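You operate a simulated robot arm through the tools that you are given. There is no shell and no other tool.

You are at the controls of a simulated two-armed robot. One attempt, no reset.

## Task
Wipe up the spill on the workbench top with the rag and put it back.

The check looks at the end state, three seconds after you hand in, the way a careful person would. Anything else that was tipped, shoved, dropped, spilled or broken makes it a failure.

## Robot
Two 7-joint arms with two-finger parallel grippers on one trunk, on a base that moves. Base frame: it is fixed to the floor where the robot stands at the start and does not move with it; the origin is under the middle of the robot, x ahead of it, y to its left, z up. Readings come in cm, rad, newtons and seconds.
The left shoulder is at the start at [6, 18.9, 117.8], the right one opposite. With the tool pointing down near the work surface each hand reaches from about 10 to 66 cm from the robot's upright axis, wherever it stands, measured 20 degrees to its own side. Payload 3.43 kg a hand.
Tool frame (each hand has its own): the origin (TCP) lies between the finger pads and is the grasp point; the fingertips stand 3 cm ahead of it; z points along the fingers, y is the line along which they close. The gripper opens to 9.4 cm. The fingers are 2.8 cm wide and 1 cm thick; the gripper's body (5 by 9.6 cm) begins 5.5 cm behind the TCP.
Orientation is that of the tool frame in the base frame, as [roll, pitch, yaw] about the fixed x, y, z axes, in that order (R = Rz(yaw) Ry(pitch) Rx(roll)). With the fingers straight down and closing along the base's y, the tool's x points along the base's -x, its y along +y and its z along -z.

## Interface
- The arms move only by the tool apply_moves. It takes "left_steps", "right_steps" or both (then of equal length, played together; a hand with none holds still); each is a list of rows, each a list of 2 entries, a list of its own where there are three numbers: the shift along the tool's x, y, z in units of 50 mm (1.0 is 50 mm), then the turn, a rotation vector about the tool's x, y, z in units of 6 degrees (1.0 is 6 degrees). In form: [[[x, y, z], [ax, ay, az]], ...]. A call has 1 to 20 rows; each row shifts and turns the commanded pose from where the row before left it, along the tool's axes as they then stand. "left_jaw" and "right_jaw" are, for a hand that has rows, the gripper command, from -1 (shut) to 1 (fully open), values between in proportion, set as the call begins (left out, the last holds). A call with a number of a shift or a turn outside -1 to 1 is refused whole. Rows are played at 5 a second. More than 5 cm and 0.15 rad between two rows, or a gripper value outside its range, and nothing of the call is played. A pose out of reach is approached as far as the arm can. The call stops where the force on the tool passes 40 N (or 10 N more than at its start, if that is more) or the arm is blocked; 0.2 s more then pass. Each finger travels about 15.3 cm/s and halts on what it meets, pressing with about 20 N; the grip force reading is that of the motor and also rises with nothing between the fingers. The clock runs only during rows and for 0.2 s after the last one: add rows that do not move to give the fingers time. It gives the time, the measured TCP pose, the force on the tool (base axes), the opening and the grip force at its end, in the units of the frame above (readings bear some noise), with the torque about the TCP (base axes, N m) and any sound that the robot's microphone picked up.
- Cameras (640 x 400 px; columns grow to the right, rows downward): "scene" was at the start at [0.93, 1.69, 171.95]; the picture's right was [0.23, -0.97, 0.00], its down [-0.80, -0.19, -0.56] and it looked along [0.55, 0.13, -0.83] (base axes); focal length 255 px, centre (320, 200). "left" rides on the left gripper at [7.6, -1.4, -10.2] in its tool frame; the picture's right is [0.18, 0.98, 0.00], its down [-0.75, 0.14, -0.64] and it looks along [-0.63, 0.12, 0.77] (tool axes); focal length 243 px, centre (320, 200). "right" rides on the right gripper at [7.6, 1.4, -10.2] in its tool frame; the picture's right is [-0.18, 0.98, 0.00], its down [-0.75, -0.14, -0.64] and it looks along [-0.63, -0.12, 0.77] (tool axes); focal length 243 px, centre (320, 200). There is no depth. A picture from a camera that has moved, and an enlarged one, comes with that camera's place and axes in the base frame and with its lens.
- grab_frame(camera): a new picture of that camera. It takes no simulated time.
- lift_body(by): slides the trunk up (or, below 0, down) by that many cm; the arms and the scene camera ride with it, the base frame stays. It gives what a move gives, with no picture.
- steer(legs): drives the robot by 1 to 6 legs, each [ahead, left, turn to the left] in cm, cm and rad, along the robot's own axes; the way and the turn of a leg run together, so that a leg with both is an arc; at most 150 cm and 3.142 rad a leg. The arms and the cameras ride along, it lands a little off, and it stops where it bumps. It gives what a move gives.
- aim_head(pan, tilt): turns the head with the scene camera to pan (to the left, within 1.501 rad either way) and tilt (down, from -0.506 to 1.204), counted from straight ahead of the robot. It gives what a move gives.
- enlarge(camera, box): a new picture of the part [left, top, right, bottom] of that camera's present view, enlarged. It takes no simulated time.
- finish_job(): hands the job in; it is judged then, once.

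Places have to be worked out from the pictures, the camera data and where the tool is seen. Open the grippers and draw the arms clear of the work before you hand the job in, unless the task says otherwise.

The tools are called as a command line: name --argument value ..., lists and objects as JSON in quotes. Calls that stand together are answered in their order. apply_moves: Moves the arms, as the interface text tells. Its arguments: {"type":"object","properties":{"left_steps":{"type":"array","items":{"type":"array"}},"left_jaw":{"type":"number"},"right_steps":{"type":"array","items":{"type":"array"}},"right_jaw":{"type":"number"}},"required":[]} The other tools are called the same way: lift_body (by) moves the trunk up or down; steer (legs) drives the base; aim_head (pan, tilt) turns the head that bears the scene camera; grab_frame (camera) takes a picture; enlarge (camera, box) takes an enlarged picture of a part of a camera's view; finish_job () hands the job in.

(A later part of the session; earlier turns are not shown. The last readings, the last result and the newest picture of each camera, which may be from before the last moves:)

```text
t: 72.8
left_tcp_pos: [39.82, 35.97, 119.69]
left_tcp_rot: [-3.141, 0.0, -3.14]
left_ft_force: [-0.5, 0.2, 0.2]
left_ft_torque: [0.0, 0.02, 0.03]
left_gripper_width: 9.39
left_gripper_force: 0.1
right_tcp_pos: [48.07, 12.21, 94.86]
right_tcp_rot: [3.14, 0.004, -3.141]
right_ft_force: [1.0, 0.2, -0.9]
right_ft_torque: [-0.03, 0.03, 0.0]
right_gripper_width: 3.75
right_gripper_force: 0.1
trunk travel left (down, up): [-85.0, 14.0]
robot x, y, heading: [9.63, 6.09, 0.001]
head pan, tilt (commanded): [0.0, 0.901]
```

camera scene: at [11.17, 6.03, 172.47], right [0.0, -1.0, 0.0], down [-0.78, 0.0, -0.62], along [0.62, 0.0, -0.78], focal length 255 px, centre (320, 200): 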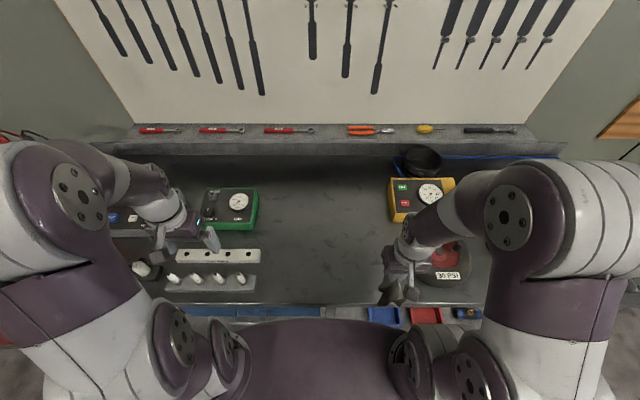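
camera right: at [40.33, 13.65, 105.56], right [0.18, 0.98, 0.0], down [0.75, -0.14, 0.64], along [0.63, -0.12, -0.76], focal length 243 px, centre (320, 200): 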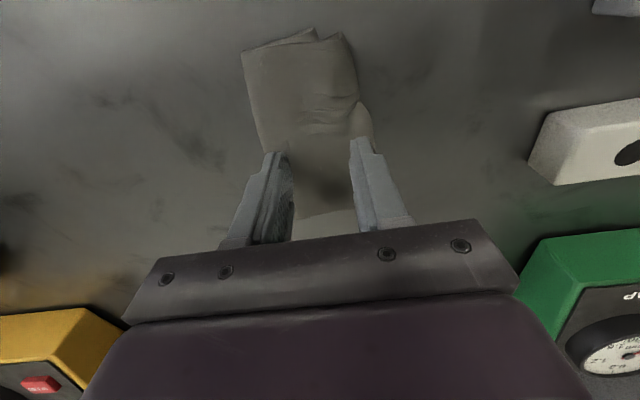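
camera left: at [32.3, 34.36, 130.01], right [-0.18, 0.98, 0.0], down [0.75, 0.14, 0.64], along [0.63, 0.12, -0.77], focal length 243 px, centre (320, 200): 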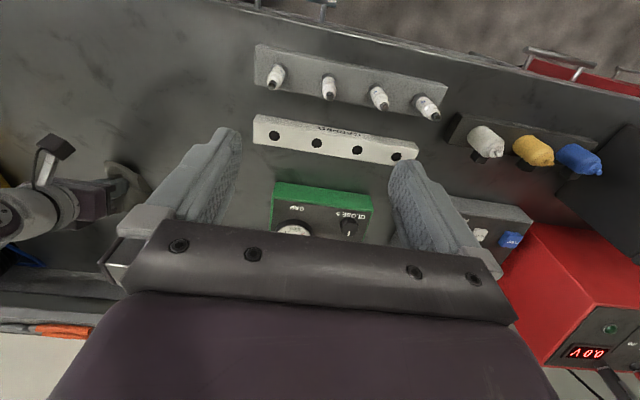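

Almost no force yet; continuing down slowly.

apply_moves --right_steps '[[[0, 0, 0.02], [0, 0, 0]], [[0, 0, 0.02], [0, 0, 0]], [[0, 0, 0.02], [0, 0, 0]], [[0, 0, 0.02], [0, 0, 0]]]'

```text
t: 73.8
left_tcp_pos: [39.71, 35.84, 119.86]
left_tcp_rot: [-3.141, 0.001, -3.141]
left_ft_force: [0.1, -0.6, -0.5]
left_ft_torque: [0.01, -0.02, 0.03]
left_gripper_width: 9.42
left_gripper_force: 0.1
right_tcp_pos: [47.92, 12.07, 94.29]
right_tcp_rot: [3.138, 0.004, 3.141]
right_ft_force: [0.5, 0.1, 0.0]
right_ft_torque: [-0.03, -0.01, 0.0]
right_gripper_width: 3.77
right_gripper_force: 0.1
trunk travel left (down, up): [-85.0, 14.0]
robot x, y, heading: [9.5, 6.15, 0.001]
head pan, tilt (commanded): [0.0, 0.901]
```

apply_moves --right_steps '[[[0, 0, 0.02], [0, 0, 0]], [[0, 0, 0.02], [0, 0, 0]], [[0, 0, 0.02], [0, 0, 0]]]'

grab_frame --camera "right"

```text
t: 74.6
left_tcp_pos: [39.83, 35.91, 119.77]
left_tcp_rot: [3.141, 0.001, -3.141]
left_ft_force: [0.3, -0.2, 0.6]
left_ft_torque: [-0.04, -0.02, 0.01]
left_gripper_width: 9.38
left_gripper_force: 0.1
right_tcp_pos: [47.86, 12.14, 94.01]
right_tcp_rot: [3.14, 0.004, 3.141]
right_ft_force: [0.0, -0.4, 0.7]
right_ft_torque: [-0.01, -0.04, -0.03]
right_gripper_width: 3.78
right_gripper_force: 0.2
trunk travel left (down, up): [-85.0, 14.0]
robot x, y, heading: [9.75, 6.05, 0.005]
head pan, tilt (commanded): [0.0, 0.901]
```

```text
taken
camera right: at [40.21, 13.65, 104.22], right [0.18, 0.98, 0.0], down [0.75, -0.14, 0.64], along [0.63, -0.12, -0.76], focal length 243 px, centre (320, 200)
```

right: 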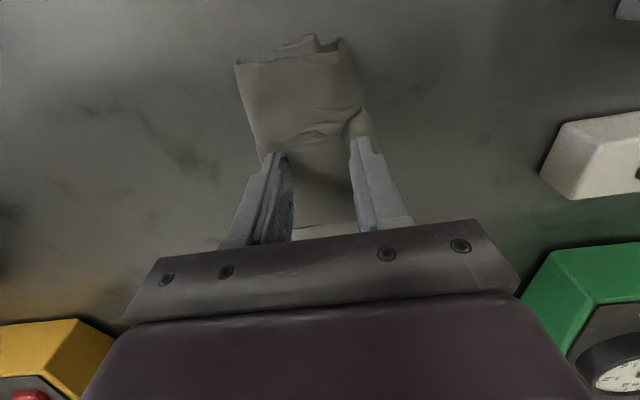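

Tips are at about z 91.0 with under 1 N. I'll continue with 1 mm steps until a few newtons show.

apply_moves --right_steps '[[[0, 0, 0.02], [0, 0, 0]], [[0, 0, 0.02], [0, 0, 0]], [[0, 0, 0.02], [0, 0, 0]]]'

```text
t: 75.4
left_tcp_pos: [39.84, 35.85, 119.81]
left_tcp_rot: [3.141, 0.0, -3.141]
left_ft_force: [0.5, 0.0, 0.6]
left_ft_torque: [0.0, 0.0, 0.01]
left_gripper_width: 9.41
left_gripper_force: 0.0
right_tcp_pos: [47.89, 12.15, 93.6]
right_tcp_rot: [3.14, 0.006, 3.141]
right_ft_force: [0.6, 1.4, 1.1]
right_ft_torque: [-0.01, -0.01, 0.03]
right_gripper_width: 3.75
right_gripper_force: 0.1
trunk travel left (down, up): [-85.0, 14.0]
robot x, y, heading: [9.77, 5.9, -0.003]
head pan, tilt (commanded): [0.0, 0.901]
```

About 1 N now, tips at 90.6. I'll close gently here to gather the upper layer, then lift.

apply_moves --right_jaw -1 --right_steps '[[[0, 0, 0], [0, 0, 0]], [[0, 0, 0], [0, 0, 0]], [[0, 0, 0], [0, 0, 0]], [[0, 0, 0], [0, 0, 0]], [[0, 0, -0.1], [0, 0, 0]], [[0, 0, -0.2], [0, 0, 0]], [[0, 0, -0.4], [0, 0, 0]], [[0, 0, -0.5], [0, 0, 0]], [[0, 0, -0.5], [0, 0, 0]], [[0, 0, -0.5], [0, 0, 0]], [[0, 0, -0.3], [0, 0, 0]], [[0, 0, 0], [0, 0, 0]], [[0, 0, 0], [0, 0, 0]]]'

grab_frame --camera "right"

enlarge --camera "left" --box '[0, 20, 240, 170]'

enlarge --camera "scene" --box '[240, 210, 368, 290]'

```text
t: 78.2
left_tcp_pos: [39.87, 35.85, 119.72]
left_tcp_rot: [-3.141, 0.0, -3.142]
left_ft_force: [1.1, 0.1, -0.9]
left_ft_torque: [0.03, 0.0, 0.02]
left_gripper_width: 9.42
left_gripper_force: 0.1
right_tcp_pos: [47.91, 12.09, 106.29]
right_tcp_rot: [3.137, 0.004, 3.141]
right_ft_force: [-0.4, -0.1, -0.6]
right_ft_torque: [-0.01, -0.01, 0.02]
right_gripper_width: 1.05
right_gripper_force: 19.8
trunk travel left (down, up): [-85.0, 14.0]
robot x, y, heading: [9.54, 5.95, -0.001]
head pan, tilt (commanded): [0.0, 0.901]
```

```text
taken
camera right: at [40.26, 13.61, 116.42], right [0.18, 0.98, 0.0], down [0.75, -0.14, 0.64], along [0.63, -0.12, -0.76], focal length 243 px, centre (320, 200)
```

right: 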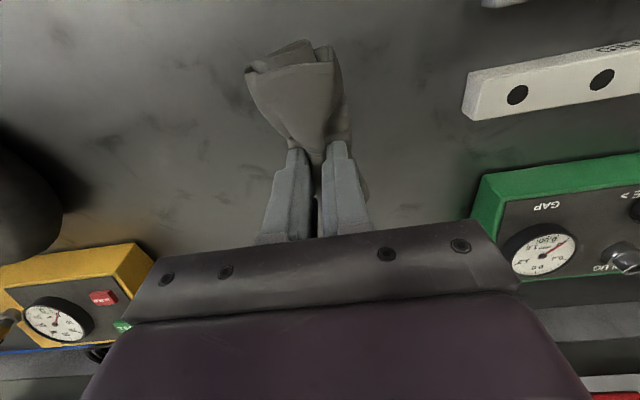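

```text
2.67 times, centred on (120, 95) of left
camera zoom: at [32.33, 34.35, 130.0], right [-0.18, 0.98, 0.0], down [0.75, 0.14, 0.64], along [0.63, 0.12, -0.77], focal length 647 px, centre (853, 480)
```

zoom: 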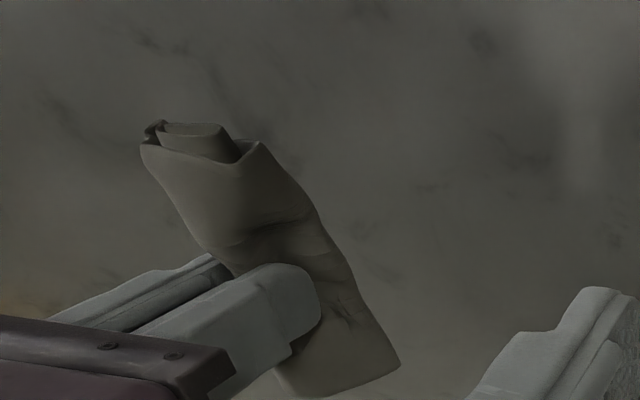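

```text
5.00 times, centred on (304, 250) of scene
camera zoom: at [11.13, 6.0, 172.47], right [0.0, -1.0, 0.0], down [-0.78, 0.0, -0.62], along [0.62, 0.0, -0.78], focal length 1274 px, centre (400, -50)
```

zoom: 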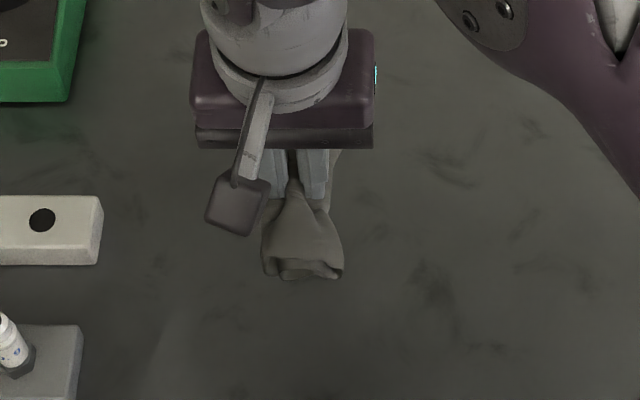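

This time all the folded layers came up together (1.05 cm). I'll try releasing it from this small height over home, so its springiness can unfold it as it drops.

apply_moves --right_jaw 1 --right_steps '[[[0, 0, 0], [0, 0, 0]], [[0, 0, 0], [0, 0, 0]], [[0, 0, 0], [0, 0, 0]], [[0, 0, 0], [0, 0, 0]], [[0, 0, -0.2], [0, 0, 0]], [[0, 0, 0], [0, 0, 0]]]'

grab_frame --camera "right"

enlarge --camera "left" --box '[0, 20, 240, 170]'

enlarge --camera "scene" --box '[240, 210, 368, 290]'

```text
t: 79.6
left_tcp_pos: [39.78, 35.84, 119.78]
left_tcp_rot: [3.141, 0.0, -3.141]
left_ft_force: [-0.6, -0.1, 0.0]
left_ft_torque: [0.01, 0.0, 0.01]
left_gripper_width: 9.39
left_gripper_force: 0.1
right_tcp_pos: [47.89, 12.09, 107.22]
right_tcp_rot: [3.137, 0.005, 3.141]
right_ft_force: [0.1, 0.6, 0.3]
right_ft_torque: [0.01, 0.02, 0.0]
right_gripper_width: 9.39
right_gripper_force: 0.0
trunk travel left (down, up): [-85.0, 14.0]
robot x, y, heading: [9.61, 6.01, 0.002]
head pan, tilt (commanded): [0.0, 0.901]
```

```text
taken
camera right: at [40.27, 13.53, 117.38], right [0.18, 0.98, 0.0], down [0.75, -0.14, 0.64], along [0.63, -0.12, -0.76], focal length 243 px, centre (320, 200)
```

right: 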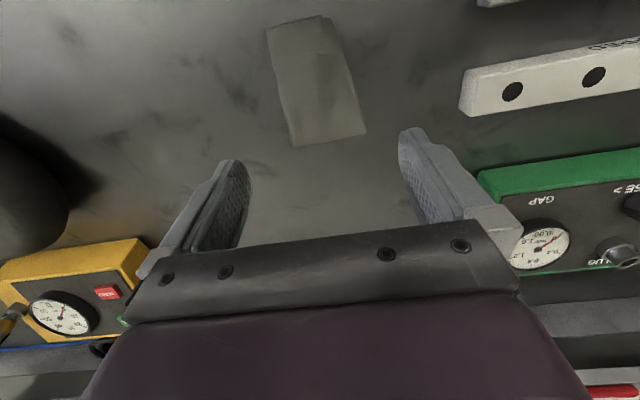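

```text
2.67 times, centred on (120, 95) of left
camera zoom: at [32.34, 34.36, 130.0], right [-0.18, 0.98, 0.0], down [0.75, 0.14, 0.64], along [0.63, 0.12, -0.77], focal length 647 px, centre (853, 480)
```

zoom: 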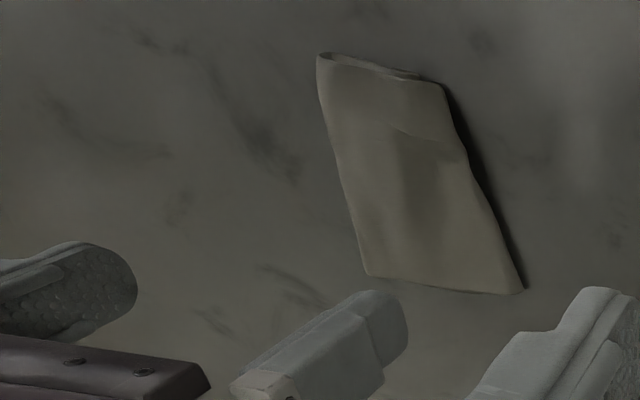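

```text
5.00 times, centred on (304, 250) of scene
camera zoom: at [11.15, 6.0, 172.47], right [0.0, -1.0, 0.0], down [-0.78, 0.0, -0.62], along [0.62, 0.0, -0.78], focal length 1274 px, centre (400, -50)
```

zoom: 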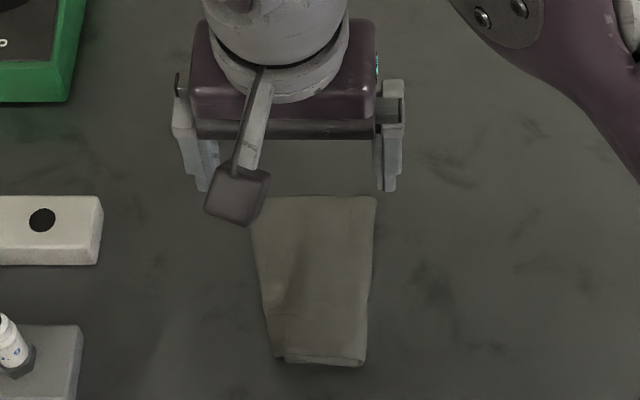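

It landed as a neat fold centred at about (47.6, 11.7), within a few millimetres of home. I'll look closely at the layers to judge whether opening it out is practical.

enlarge --camera "scene" --box '[280, 245, 324, 285]'

enlarge --camera "right" --box '[240, 0, 400, 160]'

enlarge --camera "left" --box '[100, 25, 212, 145]'

```text
10.00 times, centred on (302, 265) of scene
camera zoom: at [11.15, 6.0, 172.47], right [0.0, -1.0, 0.0], down [-0.78, 0.0, -0.62], along [0.62, 0.0, -0.78], focal length 2547 px, centre (500, -450)
```

zoom: 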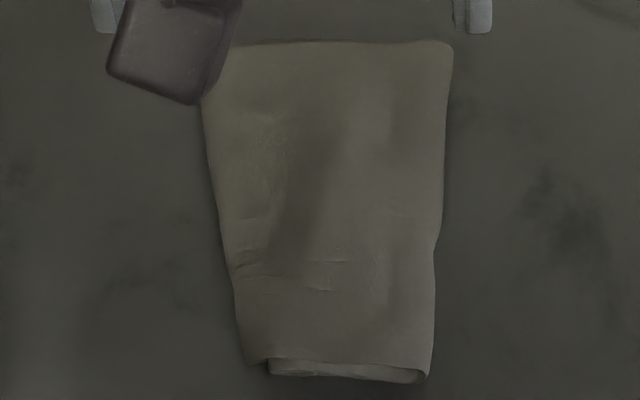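

```text
2.50 times, centred on (320, 80) of right
camera zoom: at [40.27, 13.53, 117.38], right [0.18, 0.98, 0.0], down [0.75, -0.14, 0.64], along [0.63, -0.12, -0.76], focal length 606 px, centre (320, 500)
```

zoom: 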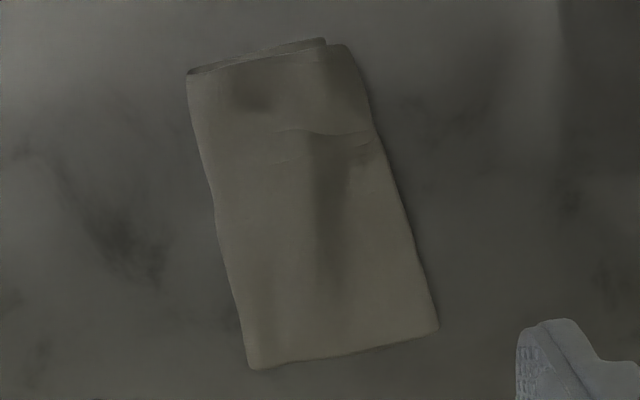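

```text
3.33 times, centred on (156, 85) of left
camera zoom: at [32.34, 34.36, 130.0], right [-0.18, 0.98, 0.0], down [0.75, 0.14, 0.64], along [0.63, 0.12, -0.77], focal length 809 px, centre (867, 583)
```

zoom: 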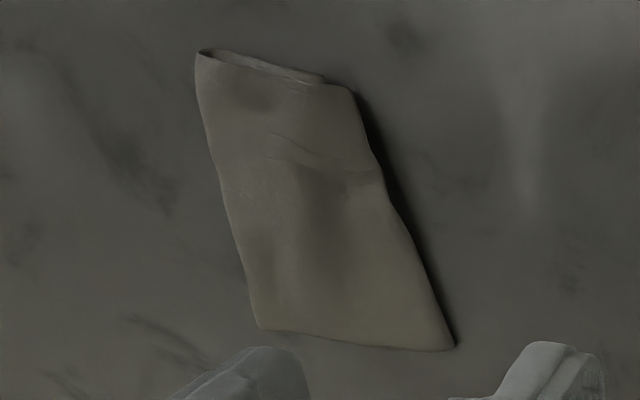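

The rag is folded in three with the ends underneath, in place. To lay it out flat I'll try to pick up only the top layer, slightly right of centre, with a narrow opening and a shallower press.

apply_moves --right_jaw -0.36 --right_steps '[[[0, -0.15, 0.3], [0, 0, 0]], [[0, -0.15, 0.4], [0, 0, 0]], [[0, 0, 0.4], [0, 0, 0]], [[0, 0, 0.4], [0, 0, 0]], [[0, 0, 0.4], [0, 0, 0]], [[0, 0, 0.3], [0, 0, 0]], [[0, 0, 0], [0, 0, 0]]]'

grab_frame --camera "right"

enlarge --camera "left" --box '[40, 20, 240, 145]'

```text
t: 81.2
left_tcp_pos: [39.79, 35.9, 119.86]
left_tcp_rot: [3.141, -0.001, -3.141]
left_ft_force: [-0.2, -0.3, -0.1]
left_ft_torque: [0.03, 0.0, 0.01]
left_gripper_width: 9.4
left_gripper_force: 0.0
right_tcp_pos: [47.93, 10.77, 96.04]
right_tcp_rot: [3.137, 0.005, -3.141]
right_ft_force: [-0.5, -0.2, 0.8]
right_ft_torque: [0.02, 0.01, 0.0]
right_gripper_width: 3.04
right_gripper_force: 0.1
trunk travel left (down, up): [-85.0, 14.0]
robot x, y, heading: [9.89, 6.52, 0.002]
head pan, tilt (commanded): [0.0, 0.901]
```

```text
taken
camera right: at [40.18, 12.13, 106.3], right [0.18, 0.98, 0.0], down [0.75, -0.14, 0.65], along [0.63, -0.12, -0.76], focal length 243 px, centre (320, 200)
```

right: 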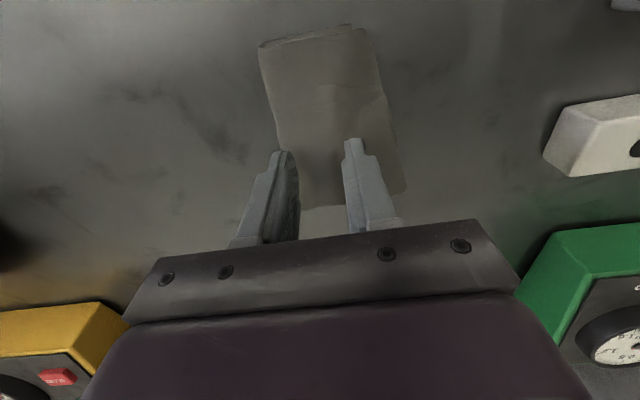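

```text
3.20 times, centred on (140, 82) of left
camera zoom: at [32.32, 34.34, 130.01], right [-0.18, 0.98, 0.0], down [0.75, 0.14, 0.64], along [0.63, 0.12, -0.77], focal length 776 px, centre (896, 576)
```

zoom: 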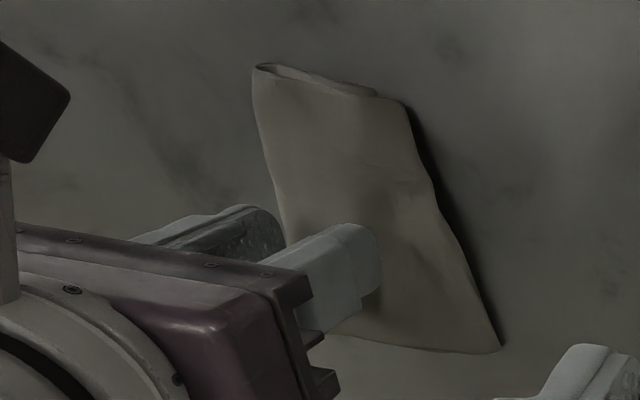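

Tips at z ≈ 93, not yet touching. Lowering in 1.5 mm steps.

apply_moves --right_steps '[[[0, 0, 0.03], [0, 0, 0]], [[0, 0, 0.03], [0, 0, 0]], [[0, 0, 0.03], [0, 0, 0]], [[0, 0, 0.03], [0, 0, 0]], [[0, 0, 0], [0, 0, 0]]]'

enlarge --camera "right" --box '[230, 90, 430, 230]'

enlarge --camera "left" --box '[80, 50, 208, 130]'

```text
t: 82.4
left_tcp_pos: [39.73, 35.88, 119.62]
left_tcp_rot: [3.141, 0.0, 3.141]
left_ft_force: [0.5, 0.0, 0.1]
left_ft_torque: [0.0, -0.03, 0.01]
left_gripper_width: 9.43
left_gripper_force: 0.0
right_tcp_pos: [47.92, 10.87, 95.56]
right_tcp_rot: [3.14, 0.004, 3.141]
right_ft_force: [0.1, 0.3, 0.7]
right_ft_torque: [-0.02, 0.02, 0.01]
right_gripper_width: 3.01
right_gripper_force: 0.1
trunk travel left (down, up): [-85.0, 14.0]
robot x, y, heading: [9.42, 6.11, 0.001]
head pan, tilt (commanded): [0.0, 0.901]
```

```text
2.86 times, centred on (330, 160) of right
camera zoom: at [40.26, 12.15, 105.79], right [0.18, 0.98, 0.0], down [0.75, -0.14, 0.64], along [0.63, -0.12, -0.76], focal length 693 px, centre (291, 314)
```

zoom: 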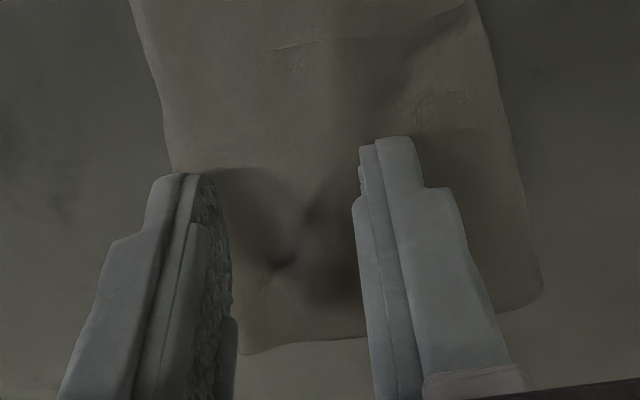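

```text
5.00 times, centred on (144, 90) of left
camera zoom: at [32.33, 34.35, 130.0], right [-0.18, 0.98, 0.0], down [0.75, 0.14, 0.64], along [0.63, 0.12, -0.77], focal length 1213 px, centre (1200, 750)
```

zoom: 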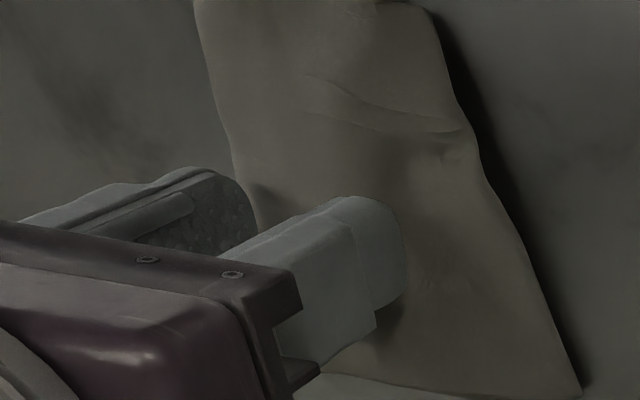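

The tips are right at the top layer. One more 2 mm, then close and check the pinch thickness before lifting.

apply_moves --right_jaw -0.36 --right_steps '[[[0, 0, 0.02], [0, 0, 0]], [[0, 0, 0.03], [0, 0, 0]]]'

apply_moves --right_jaw -1 --right_steps '[[[0, 0, 0], [0, 0, 0]], [[0, 0, 0], [0, 0, 0]], [[0, 0, 0], [0, 0, 0]], [[0, 0, 0], [0, 0, 0]]]'

grab_frame --camera "right"

enlarge --camera "left" --box '[40, 20, 240, 145]'

```text
t: 83.0
left_tcp_pos: [39.79, 35.92, 119.72]
left_tcp_rot: [3.142, 0.002, 3.141]
left_ft_force: [-0.5, -0.1, -0.4]
left_ft_torque: [-0.01, 0.04, -0.01]
left_gripper_width: 9.4
left_gripper_force: 0.0
right_tcp_pos: [47.91, 10.77, 95.38]
right_tcp_rot: [3.137, 0.003, -3.141]
right_ft_force: [0.0, 0.6, -0.5]
right_ft_torque: [0.02, -0.02, 0.01]
right_gripper_width: 3.02
right_gripper_force: 0.0
trunk travel left (down, up): [-85.0, 14.0]
robot x, y, heading: [9.29, 6.03, 0.008]
head pan, tilt (commanded): [0.0, 0.901]
```

```text
t: 84.0
left_tcp_pos: [39.72, 35.91, 119.7]
left_tcp_rot: [-3.141, 0.0, 3.141]
left_ft_force: [-0.1, -0.4, 0.1]
left_ft_torque: [-0.01, 0.0, -0.02]
left_gripper_width: 9.4
left_gripper_force: 0.1
right_tcp_pos: [47.93, 10.6, 95.46]
right_tcp_rot: [3.138, 0.003, 3.14]
right_ft_force: [-0.4, 0.5, -0.3]
right_ft_torque: [0.0, 0.02, 0.03]
right_gripper_width: 0.0
right_gripper_force: 20.2
trunk travel left (down, up): [-85.0, 14.0]
robot x, y, heading: [9.48, 6.05, 0.003]
head pan, tilt (commanded): [0.0, 0.901]
```

```text
taken
camera right: at [40.27, 12.14, 105.63], right [0.18, 0.98, 0.0], down [0.75, -0.14, 0.64], along [0.63, -0.12, -0.76], focal length 243 px, centre (320, 200)
```

right: 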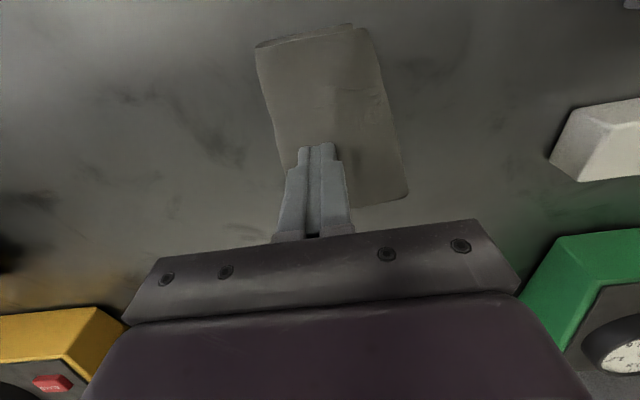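

```text
3.20 times, centred on (140, 82) of left
camera zoom: at [32.34, 34.35, 130.0], right [-0.18, 0.98, 0.0], down [0.75, 0.14, 0.64], along [0.63, 0.12, -0.77], focal length 776 px, centre (896, 576)
```

zoom: 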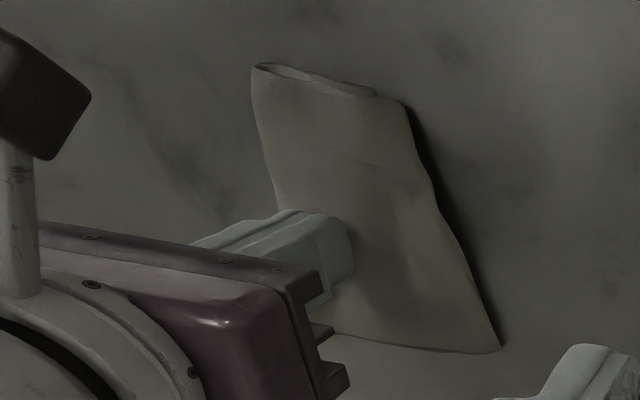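

The fingers closed above the cloth without catching it. I'll reopen, go 4 mm deeper and close again.

apply_moves --right_jaw -0.36 --right_steps '[[[0, 0, 0], [0, 0, 0]], [[0, 0, 0.03], [0, 0, 0]], [[0, 0, 0.03], [0, 0, 0]], [[0, 0, 0.03], [0, 0, 0]], [[0, 0, 0], [0, 0, 0]]]'

apply_moves --right_jaw -1 --right_steps '[[[0, 0, 0], [0, 0, 0]], [[0, 0, 0], [0, 0, 0]], [[0, 0, 0], [0, 0, 0]], [[0, 0, 0], [0, 0, 0]]]'

enlarge --camera "left" --box '[40, 20, 240, 145]'

```text
t: 85.2
left_tcp_pos: [39.84, 35.84, 119.81]
left_tcp_rot: [3.141, -0.001, -3.141]
left_ft_force: [-0.1, 0.2, -0.2]
left_ft_torque: [0.02, -0.07, 0.01]
left_gripper_width: 9.42
left_gripper_force: 0.1
right_tcp_pos: [47.87, 10.66, 94.89]
right_tcp_rot: [3.138, 0.003, -3.141]
right_ft_force: [0.3, -0.5, -0.2]
right_ft_torque: [0.0, -0.03, -0.02]
right_gripper_width: 3.0
right_gripper_force: 0.1
trunk travel left (down, up): [-85.0, 14.0]
robot x, y, heading: [9.83, 5.92, 0.002]
head pan, tilt (commanded): [0.0, 0.901]
```

```text
t: 86.2
left_tcp_pos: [39.83, 35.82, 119.68]
left_tcp_rot: [-3.141, 0.0, 3.141]
left_ft_force: [0.0, 0.5, -0.5]
left_ft_torque: [0.01, 0.03, 0.0]
left_gripper_width: 9.39
left_gripper_force: 0.1
right_tcp_pos: [47.94, 10.74, 95.01]
right_tcp_rot: [3.139, 0.003, 3.141]
right_ft_force: [0.1, 1.0, 1.2]
right_ft_torque: [0.01, 0.01, 0.0]
right_gripper_width: 0.4
right_gripper_force: 20.3
trunk travel left (down, up): [-85.0, 14.0]
robot x, y, heading: [9.57, 5.84, 0.0]
head pan, tilt (commanded): [0.0, 0.901]
```

```text
3.20 times, centred on (140, 82) of left
camera zoom: at [32.32, 34.35, 130.0], right [-0.18, 0.98, 0.0], down [0.75, 0.14, 0.64], along [0.63, 0.12, -0.77], focal length 776 px, centre (896, 576)
```

zoom: 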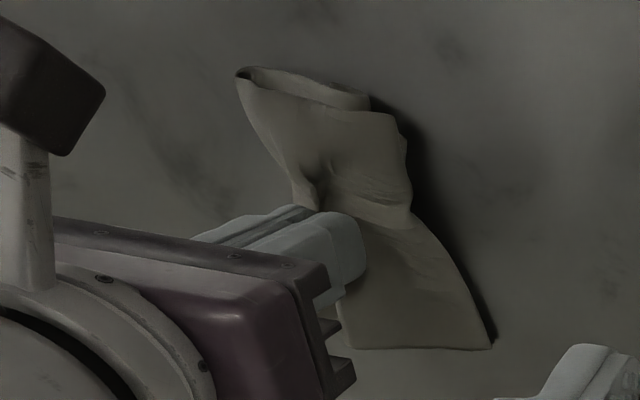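

The opening is 0.40 cm – only the top layer is pinched. I'll lift it about 15 cm so both ends hang free.

apply_moves --right_steps '[[[0, 0, -0.1], [0, 0, 0]], [[0, 0, -0.2], [0, 0, 0]], [[0, 0, -0.3], [0, 0, 0]], [[0, 0, -0.4], [0, 0, 0]], [[0, 0, -0.4], [0, 0, 0]], [[0, 0, -0.4], [0, 0, 0]], [[0, 0, -0.4], [0, 0, 0]], [[0, 0, -0.4], [0, 0, 0]], [[0, 0, -0.4], [0, 0, 0]], [[0, 0, 0], [0, 0, 0]], [[0, 0, 0], [0, 0, 0]]]'

grab_frame --camera "right"

enlarge --camera "left" --box '[0, 20, 240, 170]'

enlarge --camera "scene" --box '[240, 190, 368, 290]'

```text
t: 88.6
left_tcp_pos: [39.95, 35.82, 119.84]
left_tcp_rot: [3.141, 0.0, -3.14]
left_ft_force: [0.9, -0.8, 0.0]
left_ft_torque: [0.02, 0.0, -0.02]
left_gripper_width: 9.38
left_gripper_force: 0.0
right_tcp_pos: [48.0, 10.59, 109.75]
right_tcp_rot: [3.139, 0.004, 3.142]
right_ft_force: [-1.2, 0.5, -0.4]
right_ft_torque: [0.01, 0.01, -0.01]
right_gripper_width: 0.39
right_gripper_force: 20.4
trunk travel left (down, up): [-85.0, 14.0]
robot x, y, heading: [9.81, 5.89, 0.001]
head pan, tilt (commanded): [0.0, 0.901]
```

```text
taken
camera right: at [40.23, 12.12, 120.05], right [0.18, 0.98, 0.0], down [0.75, -0.14, 0.64], along [0.63, -0.12, -0.76], focal length 243 px, centre (320, 200)
```

right: 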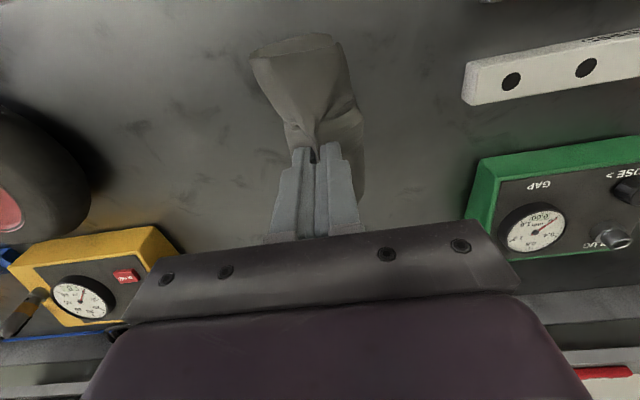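

```text
2.67 times, centred on (120, 95) of left
camera zoom: at [32.34, 34.35, 130.0], right [-0.18, 0.98, 0.0], down [0.75, 0.14, 0.64], along [0.63, 0.12, -0.77], focal length 647 px, centre (853, 480)
```

zoom: 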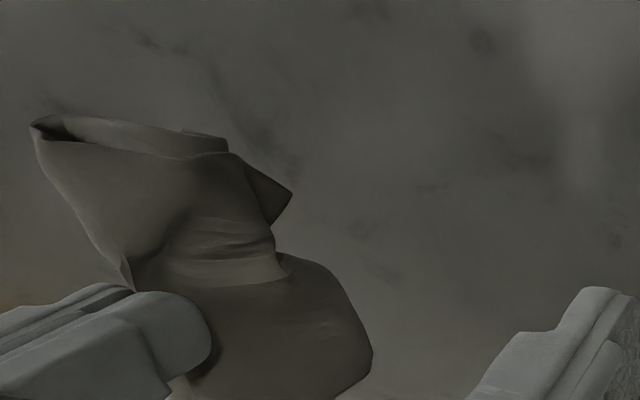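

```text
4.00 times, centred on (304, 240) of scene
camera zoom: at [11.14, 6.0, 172.47], right [0.0, -1.0, 0.0], down [-0.78, 0.0, -0.62], along [0.62, 0.0, -0.78], focal length 1019 px, centre (384, 40)
```

zoom: 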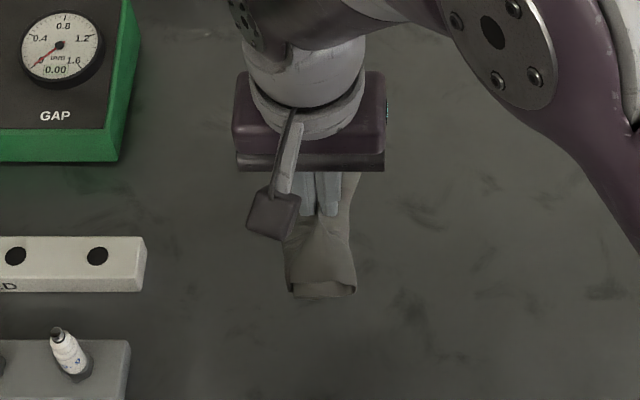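

Only the top layer is held, with the rest hanging. I'll move right to y ≈ -3, then lower and drag left to lay it out, watching from the left camera.

apply_moves --right_steps '[[[0, -0.45, 0], [0, 0, 0]], [[0, -0.45, 0], [0, 0, 0]], [[0, -0.45, 0], [0, 0, 0]], [[0, -0.45, 0], [0, 0, 0]], [[0, -0.45, 0], [0, 0, 0]], [[0, -0.45, 0], [0, 0, 0]], [[0, 0, 0], [0, 0, 0]], [[0, 0, 0], [0, 0, 0]]]'

enlarge --camera "scene" --box '[270, 190, 398, 290]'

grab_frame --camera "left"

```text
t: 90.4
left_tcp_pos: [39.91, 35.87, 119.77]
left_tcp_rot: [-3.14, -0.002, 3.142]
left_ft_force: [0.3, -0.4, 0.5]
left_ft_torque: [0.0, -0.03, 0.01]
left_gripper_width: 9.41
left_gripper_force: 0.0
right_tcp_pos: [47.85, -2.97, 109.89]
right_tcp_rot: [3.14, 0.004, -3.141]
right_ft_force: [0.3, -0.2, -0.8]
right_ft_torque: [0.0, 0.02, -0.02]
right_gripper_width: 0.38
right_gripper_force: 20.2
trunk travel left (down, up): [-85.0, 14.0]
robot x, y, heading: [9.87, 5.92, -0.002]
head pan, tilt (commanded): [0.0, 0.901]
```

```text
4.00 times, centred on (334, 240) of scene
camera zoom: at [11.15, 6.01, 172.47], right [0.0, -1.0, 0.0], down [-0.78, 0.0, -0.62], along [0.62, 0.0, -0.78], focal length 1019 px, centre (264, 40)
```

zoom: 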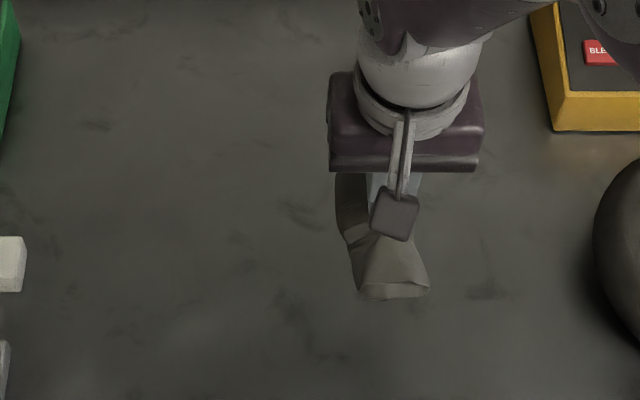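

```text
taken
camera left: at [32.34, 34.36, 130.0], right [-0.18, 0.98, 0.0], down [0.75, 0.14, 0.64], along [0.63, 0.12, -0.77], focal length 243 px, centre (320, 200)
```

left: 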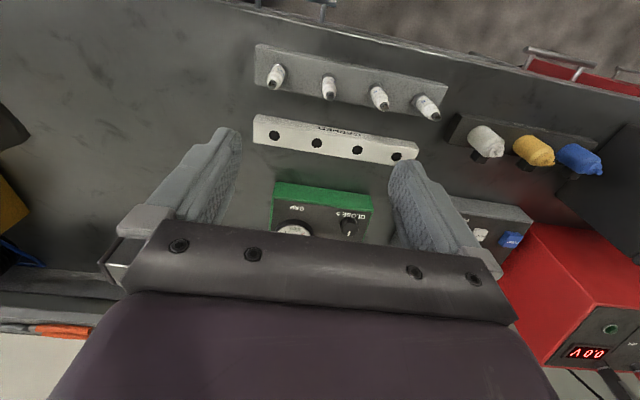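

I'll zoom in on the hanging rag to see how its flaps are arranged.

enlarge --camera "scene" --box '[336, 220, 384, 270]'

enlarge --camera "right" --box '[220, 20, 420, 160]'

```text
8.00 times, centred on (360, 245) of scene
camera zoom: at [11.15, 6.01, 172.47], right [0.0, -1.0, 0.0], down [-0.78, 0.0, -0.62], along [0.62, 0.0, -0.78], focal length 2038 px, centre (0, -160)
```

zoom: 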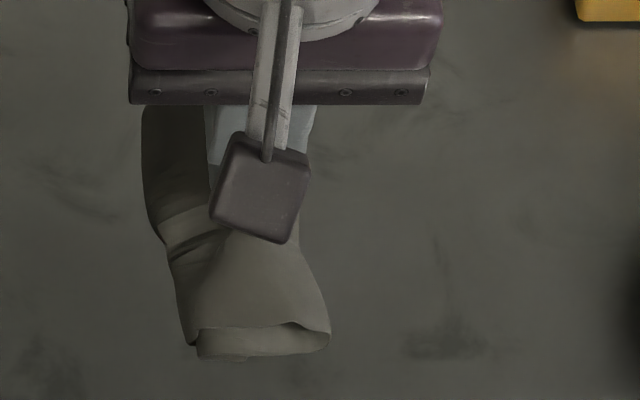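

```text
2.86 times, centred on (320, 90) of right
camera zoom: at [40.17, -1.47, 120.08], right [0.18, 0.98, 0.0], down [0.75, -0.14, 0.64], along [0.63, -0.12, -0.76], focal length 693 px, centre (320, 514)
```

zoom: 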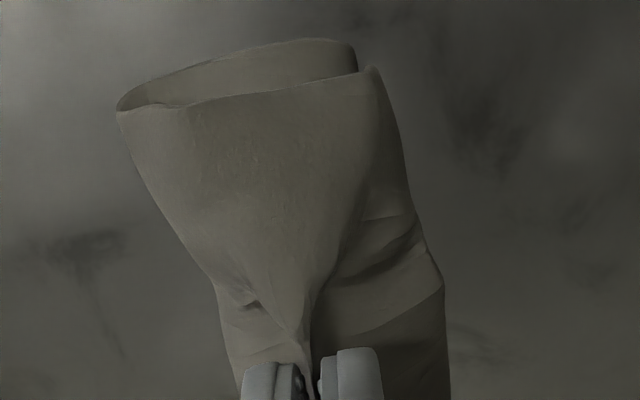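

The rag hangs as a stiff curl with the right flap tucked under. Lowering it and dragging to the left should let bench friction pull that flap open. I'll lower, then combine lowering and dragging in +y.

apply_moves --right_steps '[[[0, 0, 0.4], [0, 0, 0]], [[0, 0, 0.4], [0, 0, 0]], [[0, 0, 0.4], [0, 0, 0]], [[0, 0, 0.4], [0, 0, 0]], [[0, 0.2, 0.2], [0, 0, 0]], [[0, 0.2, 0.2], [0, 0, 0]], [[0, 0.2, 0.2], [0, 0, 0]], [[0, 0.2, 0.2], [0, 0, 0]], [[0, 0.2, 0.15], [0, 0, 0]], [[0, 0.2, 0.15], [0, 0, 0]], [[0, 0.2, 0.1], [0, 0, 0]], [[0, 0.2, 0.05], [0, 0, 0]]]'

enlarge --camera "scene" --box '[250, 210, 378, 290]'

grab_frame --camera "right"

enlarge --camera "left" --box '[0, 20, 240, 170]'

```text
t: 93.0
left_tcp_pos: [39.86, 35.94, 119.74]
left_tcp_rot: [3.14, 0.0, 3.141]
left_ft_force: [0.3, 0.4, 0.5]
left_ft_torque: [0.05, 0.03, -0.01]
left_gripper_width: 9.4
left_gripper_force: 0.1
right_tcp_pos: [47.85, 5.17, 95.77]
right_tcp_rot: [3.141, 0.004, 3.141]
right_ft_force: [0.2, 0.4, 0.3]
right_ft_torque: [0.01, -0.01, -0.02]
right_gripper_width: 0.4
right_gripper_force: 20.3
trunk travel left (down, up): [-85.0, 14.0]
robot x, y, heading: [9.64, 5.73, -0.002]
head pan, tilt (commanded): [0.0, 0.901]
```

```text
5.00 times, centred on (314, 250) of scene
camera zoom: at [11.13, 6.04, 172.47], right [0.0, -1.0, 0.0], down [-0.78, 0.0, -0.62], along [0.62, 0.0, -0.78], focal length 1274 px, centre (350, -50)
```

zoom: 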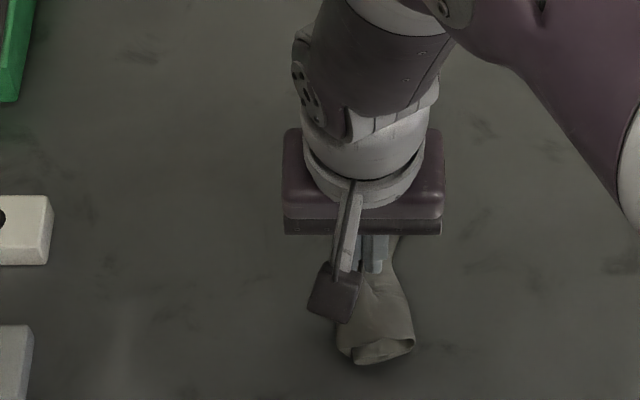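

```text
taken
camera right: at [40.25, 6.69, 106.01], right [0.18, 0.98, 0.0], down [0.75, -0.14, 0.64], along [0.63, -0.12, -0.76], focal length 243 px, centre (320, 200)
```

right: 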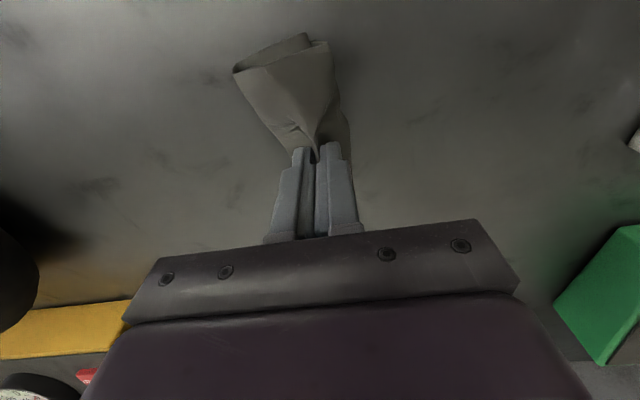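

```text
2.67 times, centred on (120, 95) of left
camera zoom: at [32.33, 34.38, 130.0], right [-0.18, 0.98, 0.0], down [0.75, 0.14, 0.64], along [0.63, 0.12, -0.77], focal length 647 px, centre (853, 480)
```

zoom: 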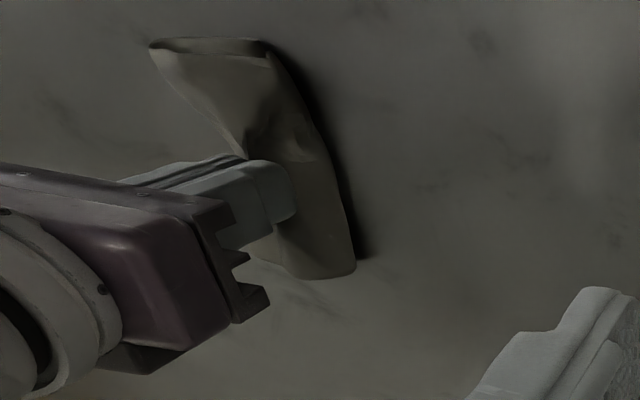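

The rag is following along without opening much yet. I'll press slightly lower while dragging further left to y ≈ 11.

apply_moves --right_steps '[[[0, 0.15, 0.06], [0, 0, 0]], [[0, 0.15, 0.06], [0, 0, 0]], [[0, 0.15, 0.06], [0, 0, 0]], [[0, 0.15, 0.04], [0, 0, 0]], [[0, 0.15, 0.04], [0, 0, 0]], [[0, 0.15, 0.02], [0, 0, 0]], [[0, 0.15, 0.02], [0, 0, 0]], [[0, 0.15, 0], [0, 0, 0]]]'

enlarge --camera "scene" --box '[250, 210, 378, 290]'

grab_frame --camera "right"

enlarge --camera "left" --box '[0, 20, 240, 170]'

```text
t: 94.8
left_tcp_pos: [39.91, 35.82, 119.72]
left_tcp_rot: [-3.14, 0.0, -3.141]
left_ft_force: [0.0, -0.7, 1.5]
left_ft_torque: [-0.03, 0.01, 0.02]
left_gripper_width: 9.4
left_gripper_force: 0.1
right_tcp_pos: [47.95, 11.32, 94.18]
right_tcp_rot: [3.139, 0.003, -3.14]
right_ft_force: [0.3, -0.7, 2.8]
right_ft_torque: [-0.05, 0.0, -0.03]
right_gripper_width: 0.33
right_gripper_force: 20.3
trunk travel left (down, up): [-85.0, 14.0]
robot x, y, heading: [9.97, 5.98, 0.002]
head pan, tilt (commanded): [0.0, 0.901]
```

```text
5.00 times, centred on (314, 250) of scene
camera zoom: at [11.14, 6.03, 172.46], right [0.0, -1.0, 0.0], down [-0.78, 0.0, -0.62], along [0.62, 0.0, -0.78], focal length 1274 px, centre (350, -50)
```

zoom: 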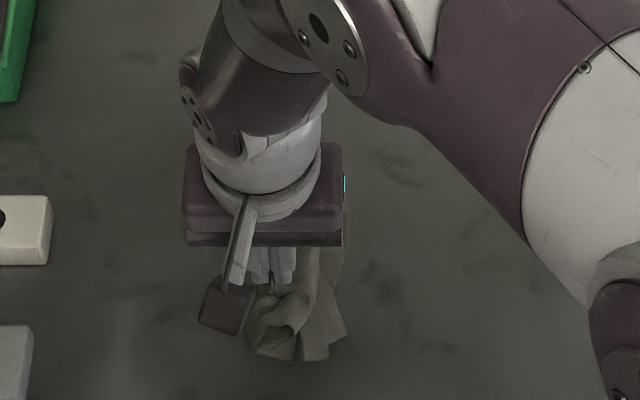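

```text
taken
camera right: at [40.23, 12.67, 104.34], right [0.18, 0.98, 0.0], down [0.75, -0.14, 0.64], along [0.63, -0.12, -0.76], focal length 243 px, centre (320, 200)
```

right: 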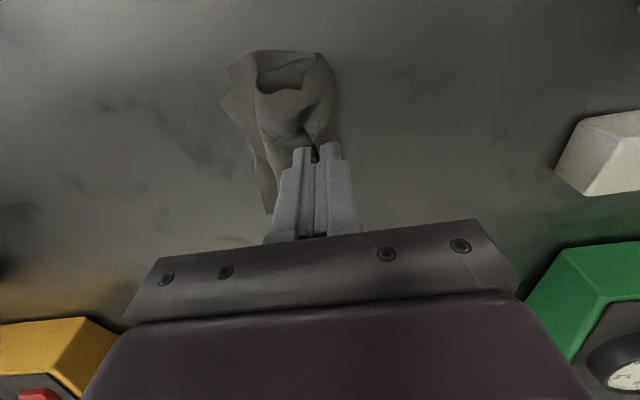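

```text
2.67 times, centred on (120, 95) of left
camera zoom: at [32.34, 34.38, 129.99], right [-0.18, 0.98, 0.0], down [0.75, 0.14, 0.64], along [0.63, 0.12, -0.77], focal length 647 px, centre (853, 480)
```

zoom: 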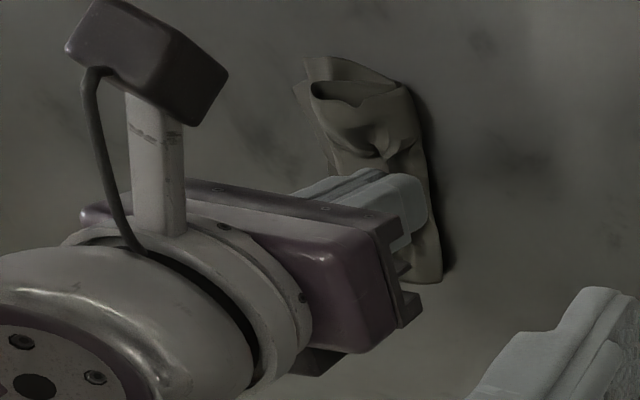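

Now the right flap is trailing out on the right side as hoped. I'll continue dragging left another 7 cm at the same height.

apply_moves --right_steps '[[[0, 0.2, 0], [0, 0, 0]], [[0, 0.2, 0], [0, 0, 0]], [[0, 0.2, 0], [0, 0, 0]], [[0, 0.2, 0], [0, 0, 0]], [[0, 0.2, 0], [0, 0, 0]], [[0, 0.2, 0], [0, 0, 0]], [[0, 0.2, 0], [0, 0, 0]]]'

enlarge --camera "scene" --box '[230, 210, 358, 290]'

grab_frame --camera "right"

enlarge --camera "left" --box '[0, 20, 240, 170]'

```text
t: 96.4
left_tcp_pos: [39.73, 35.81, 119.7]
left_tcp_rot: [-3.14, 0.0, -3.141]
left_ft_force: [-0.5, 0.5, -0.2]
left_ft_torque: [-0.01, -0.02, -0.03]
left_gripper_width: 9.39
left_gripper_force: 0.1
right_tcp_pos: [47.99, 18.19, 94.03]
right_tcp_rot: [3.138, 0.006, 3.141]
right_ft_force: [0.4, -0.3, 4.1]
right_ft_torque: [-0.06, -0.02, -0.05]
right_gripper_width: 0.31
right_gripper_force: 19.7
trunk travel left (down, up): [-85.0, 14.0]
robot x, y, heading: [9.48, 5.71, 0.002]
head pan, tilt (commanded): [0.0, 0.901]
```

```text
5.00 times, centred on (294, 250) of scene
camera zoom: at [11.09, 6.01, 172.47], right [0.0, -1.0, 0.0], down [-0.78, 0.0, -0.62], along [0.62, 0.0, -0.78], focal length 1274 px, centre (450, -50)
```

zoom: 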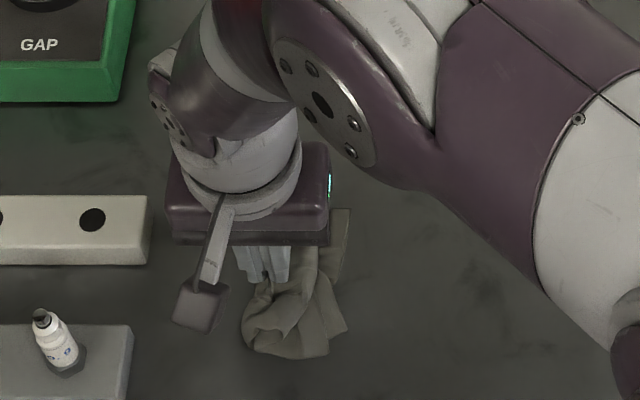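

```text
taken
camera right: at [40.31, 19.64, 104.27], right [0.18, 0.98, 0.0], down [0.75, -0.14, 0.65], along [0.63, -0.12, -0.76], focal length 243 px, centre (320, 200)
```

right: 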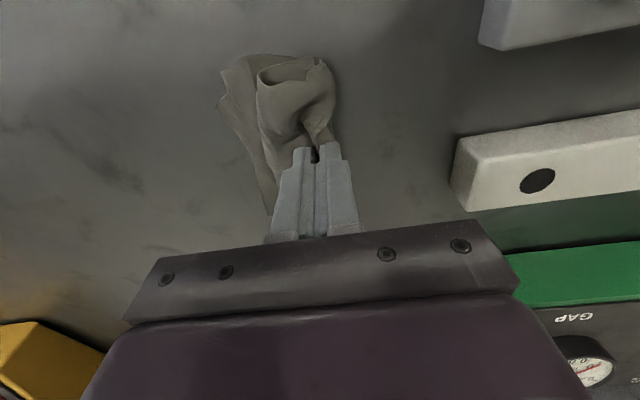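

```text
2.67 times, centred on (120, 95) of left
camera zoom: at [32.3, 34.36, 130.01], right [-0.18, 0.98, 0.0], down [0.75, 0.14, 0.64], along [0.63, 0.12, -0.77], focal length 647 px, centre (853, 480)
```

zoom: 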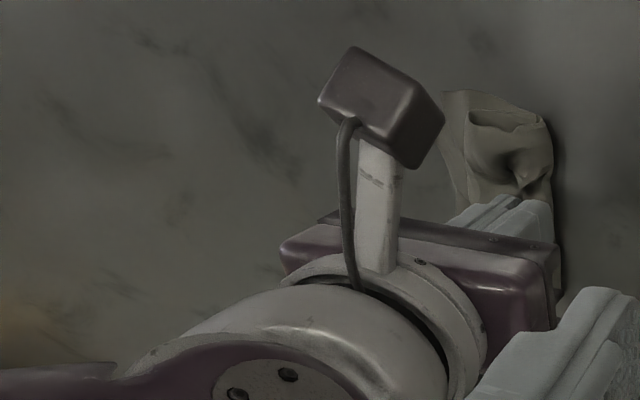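

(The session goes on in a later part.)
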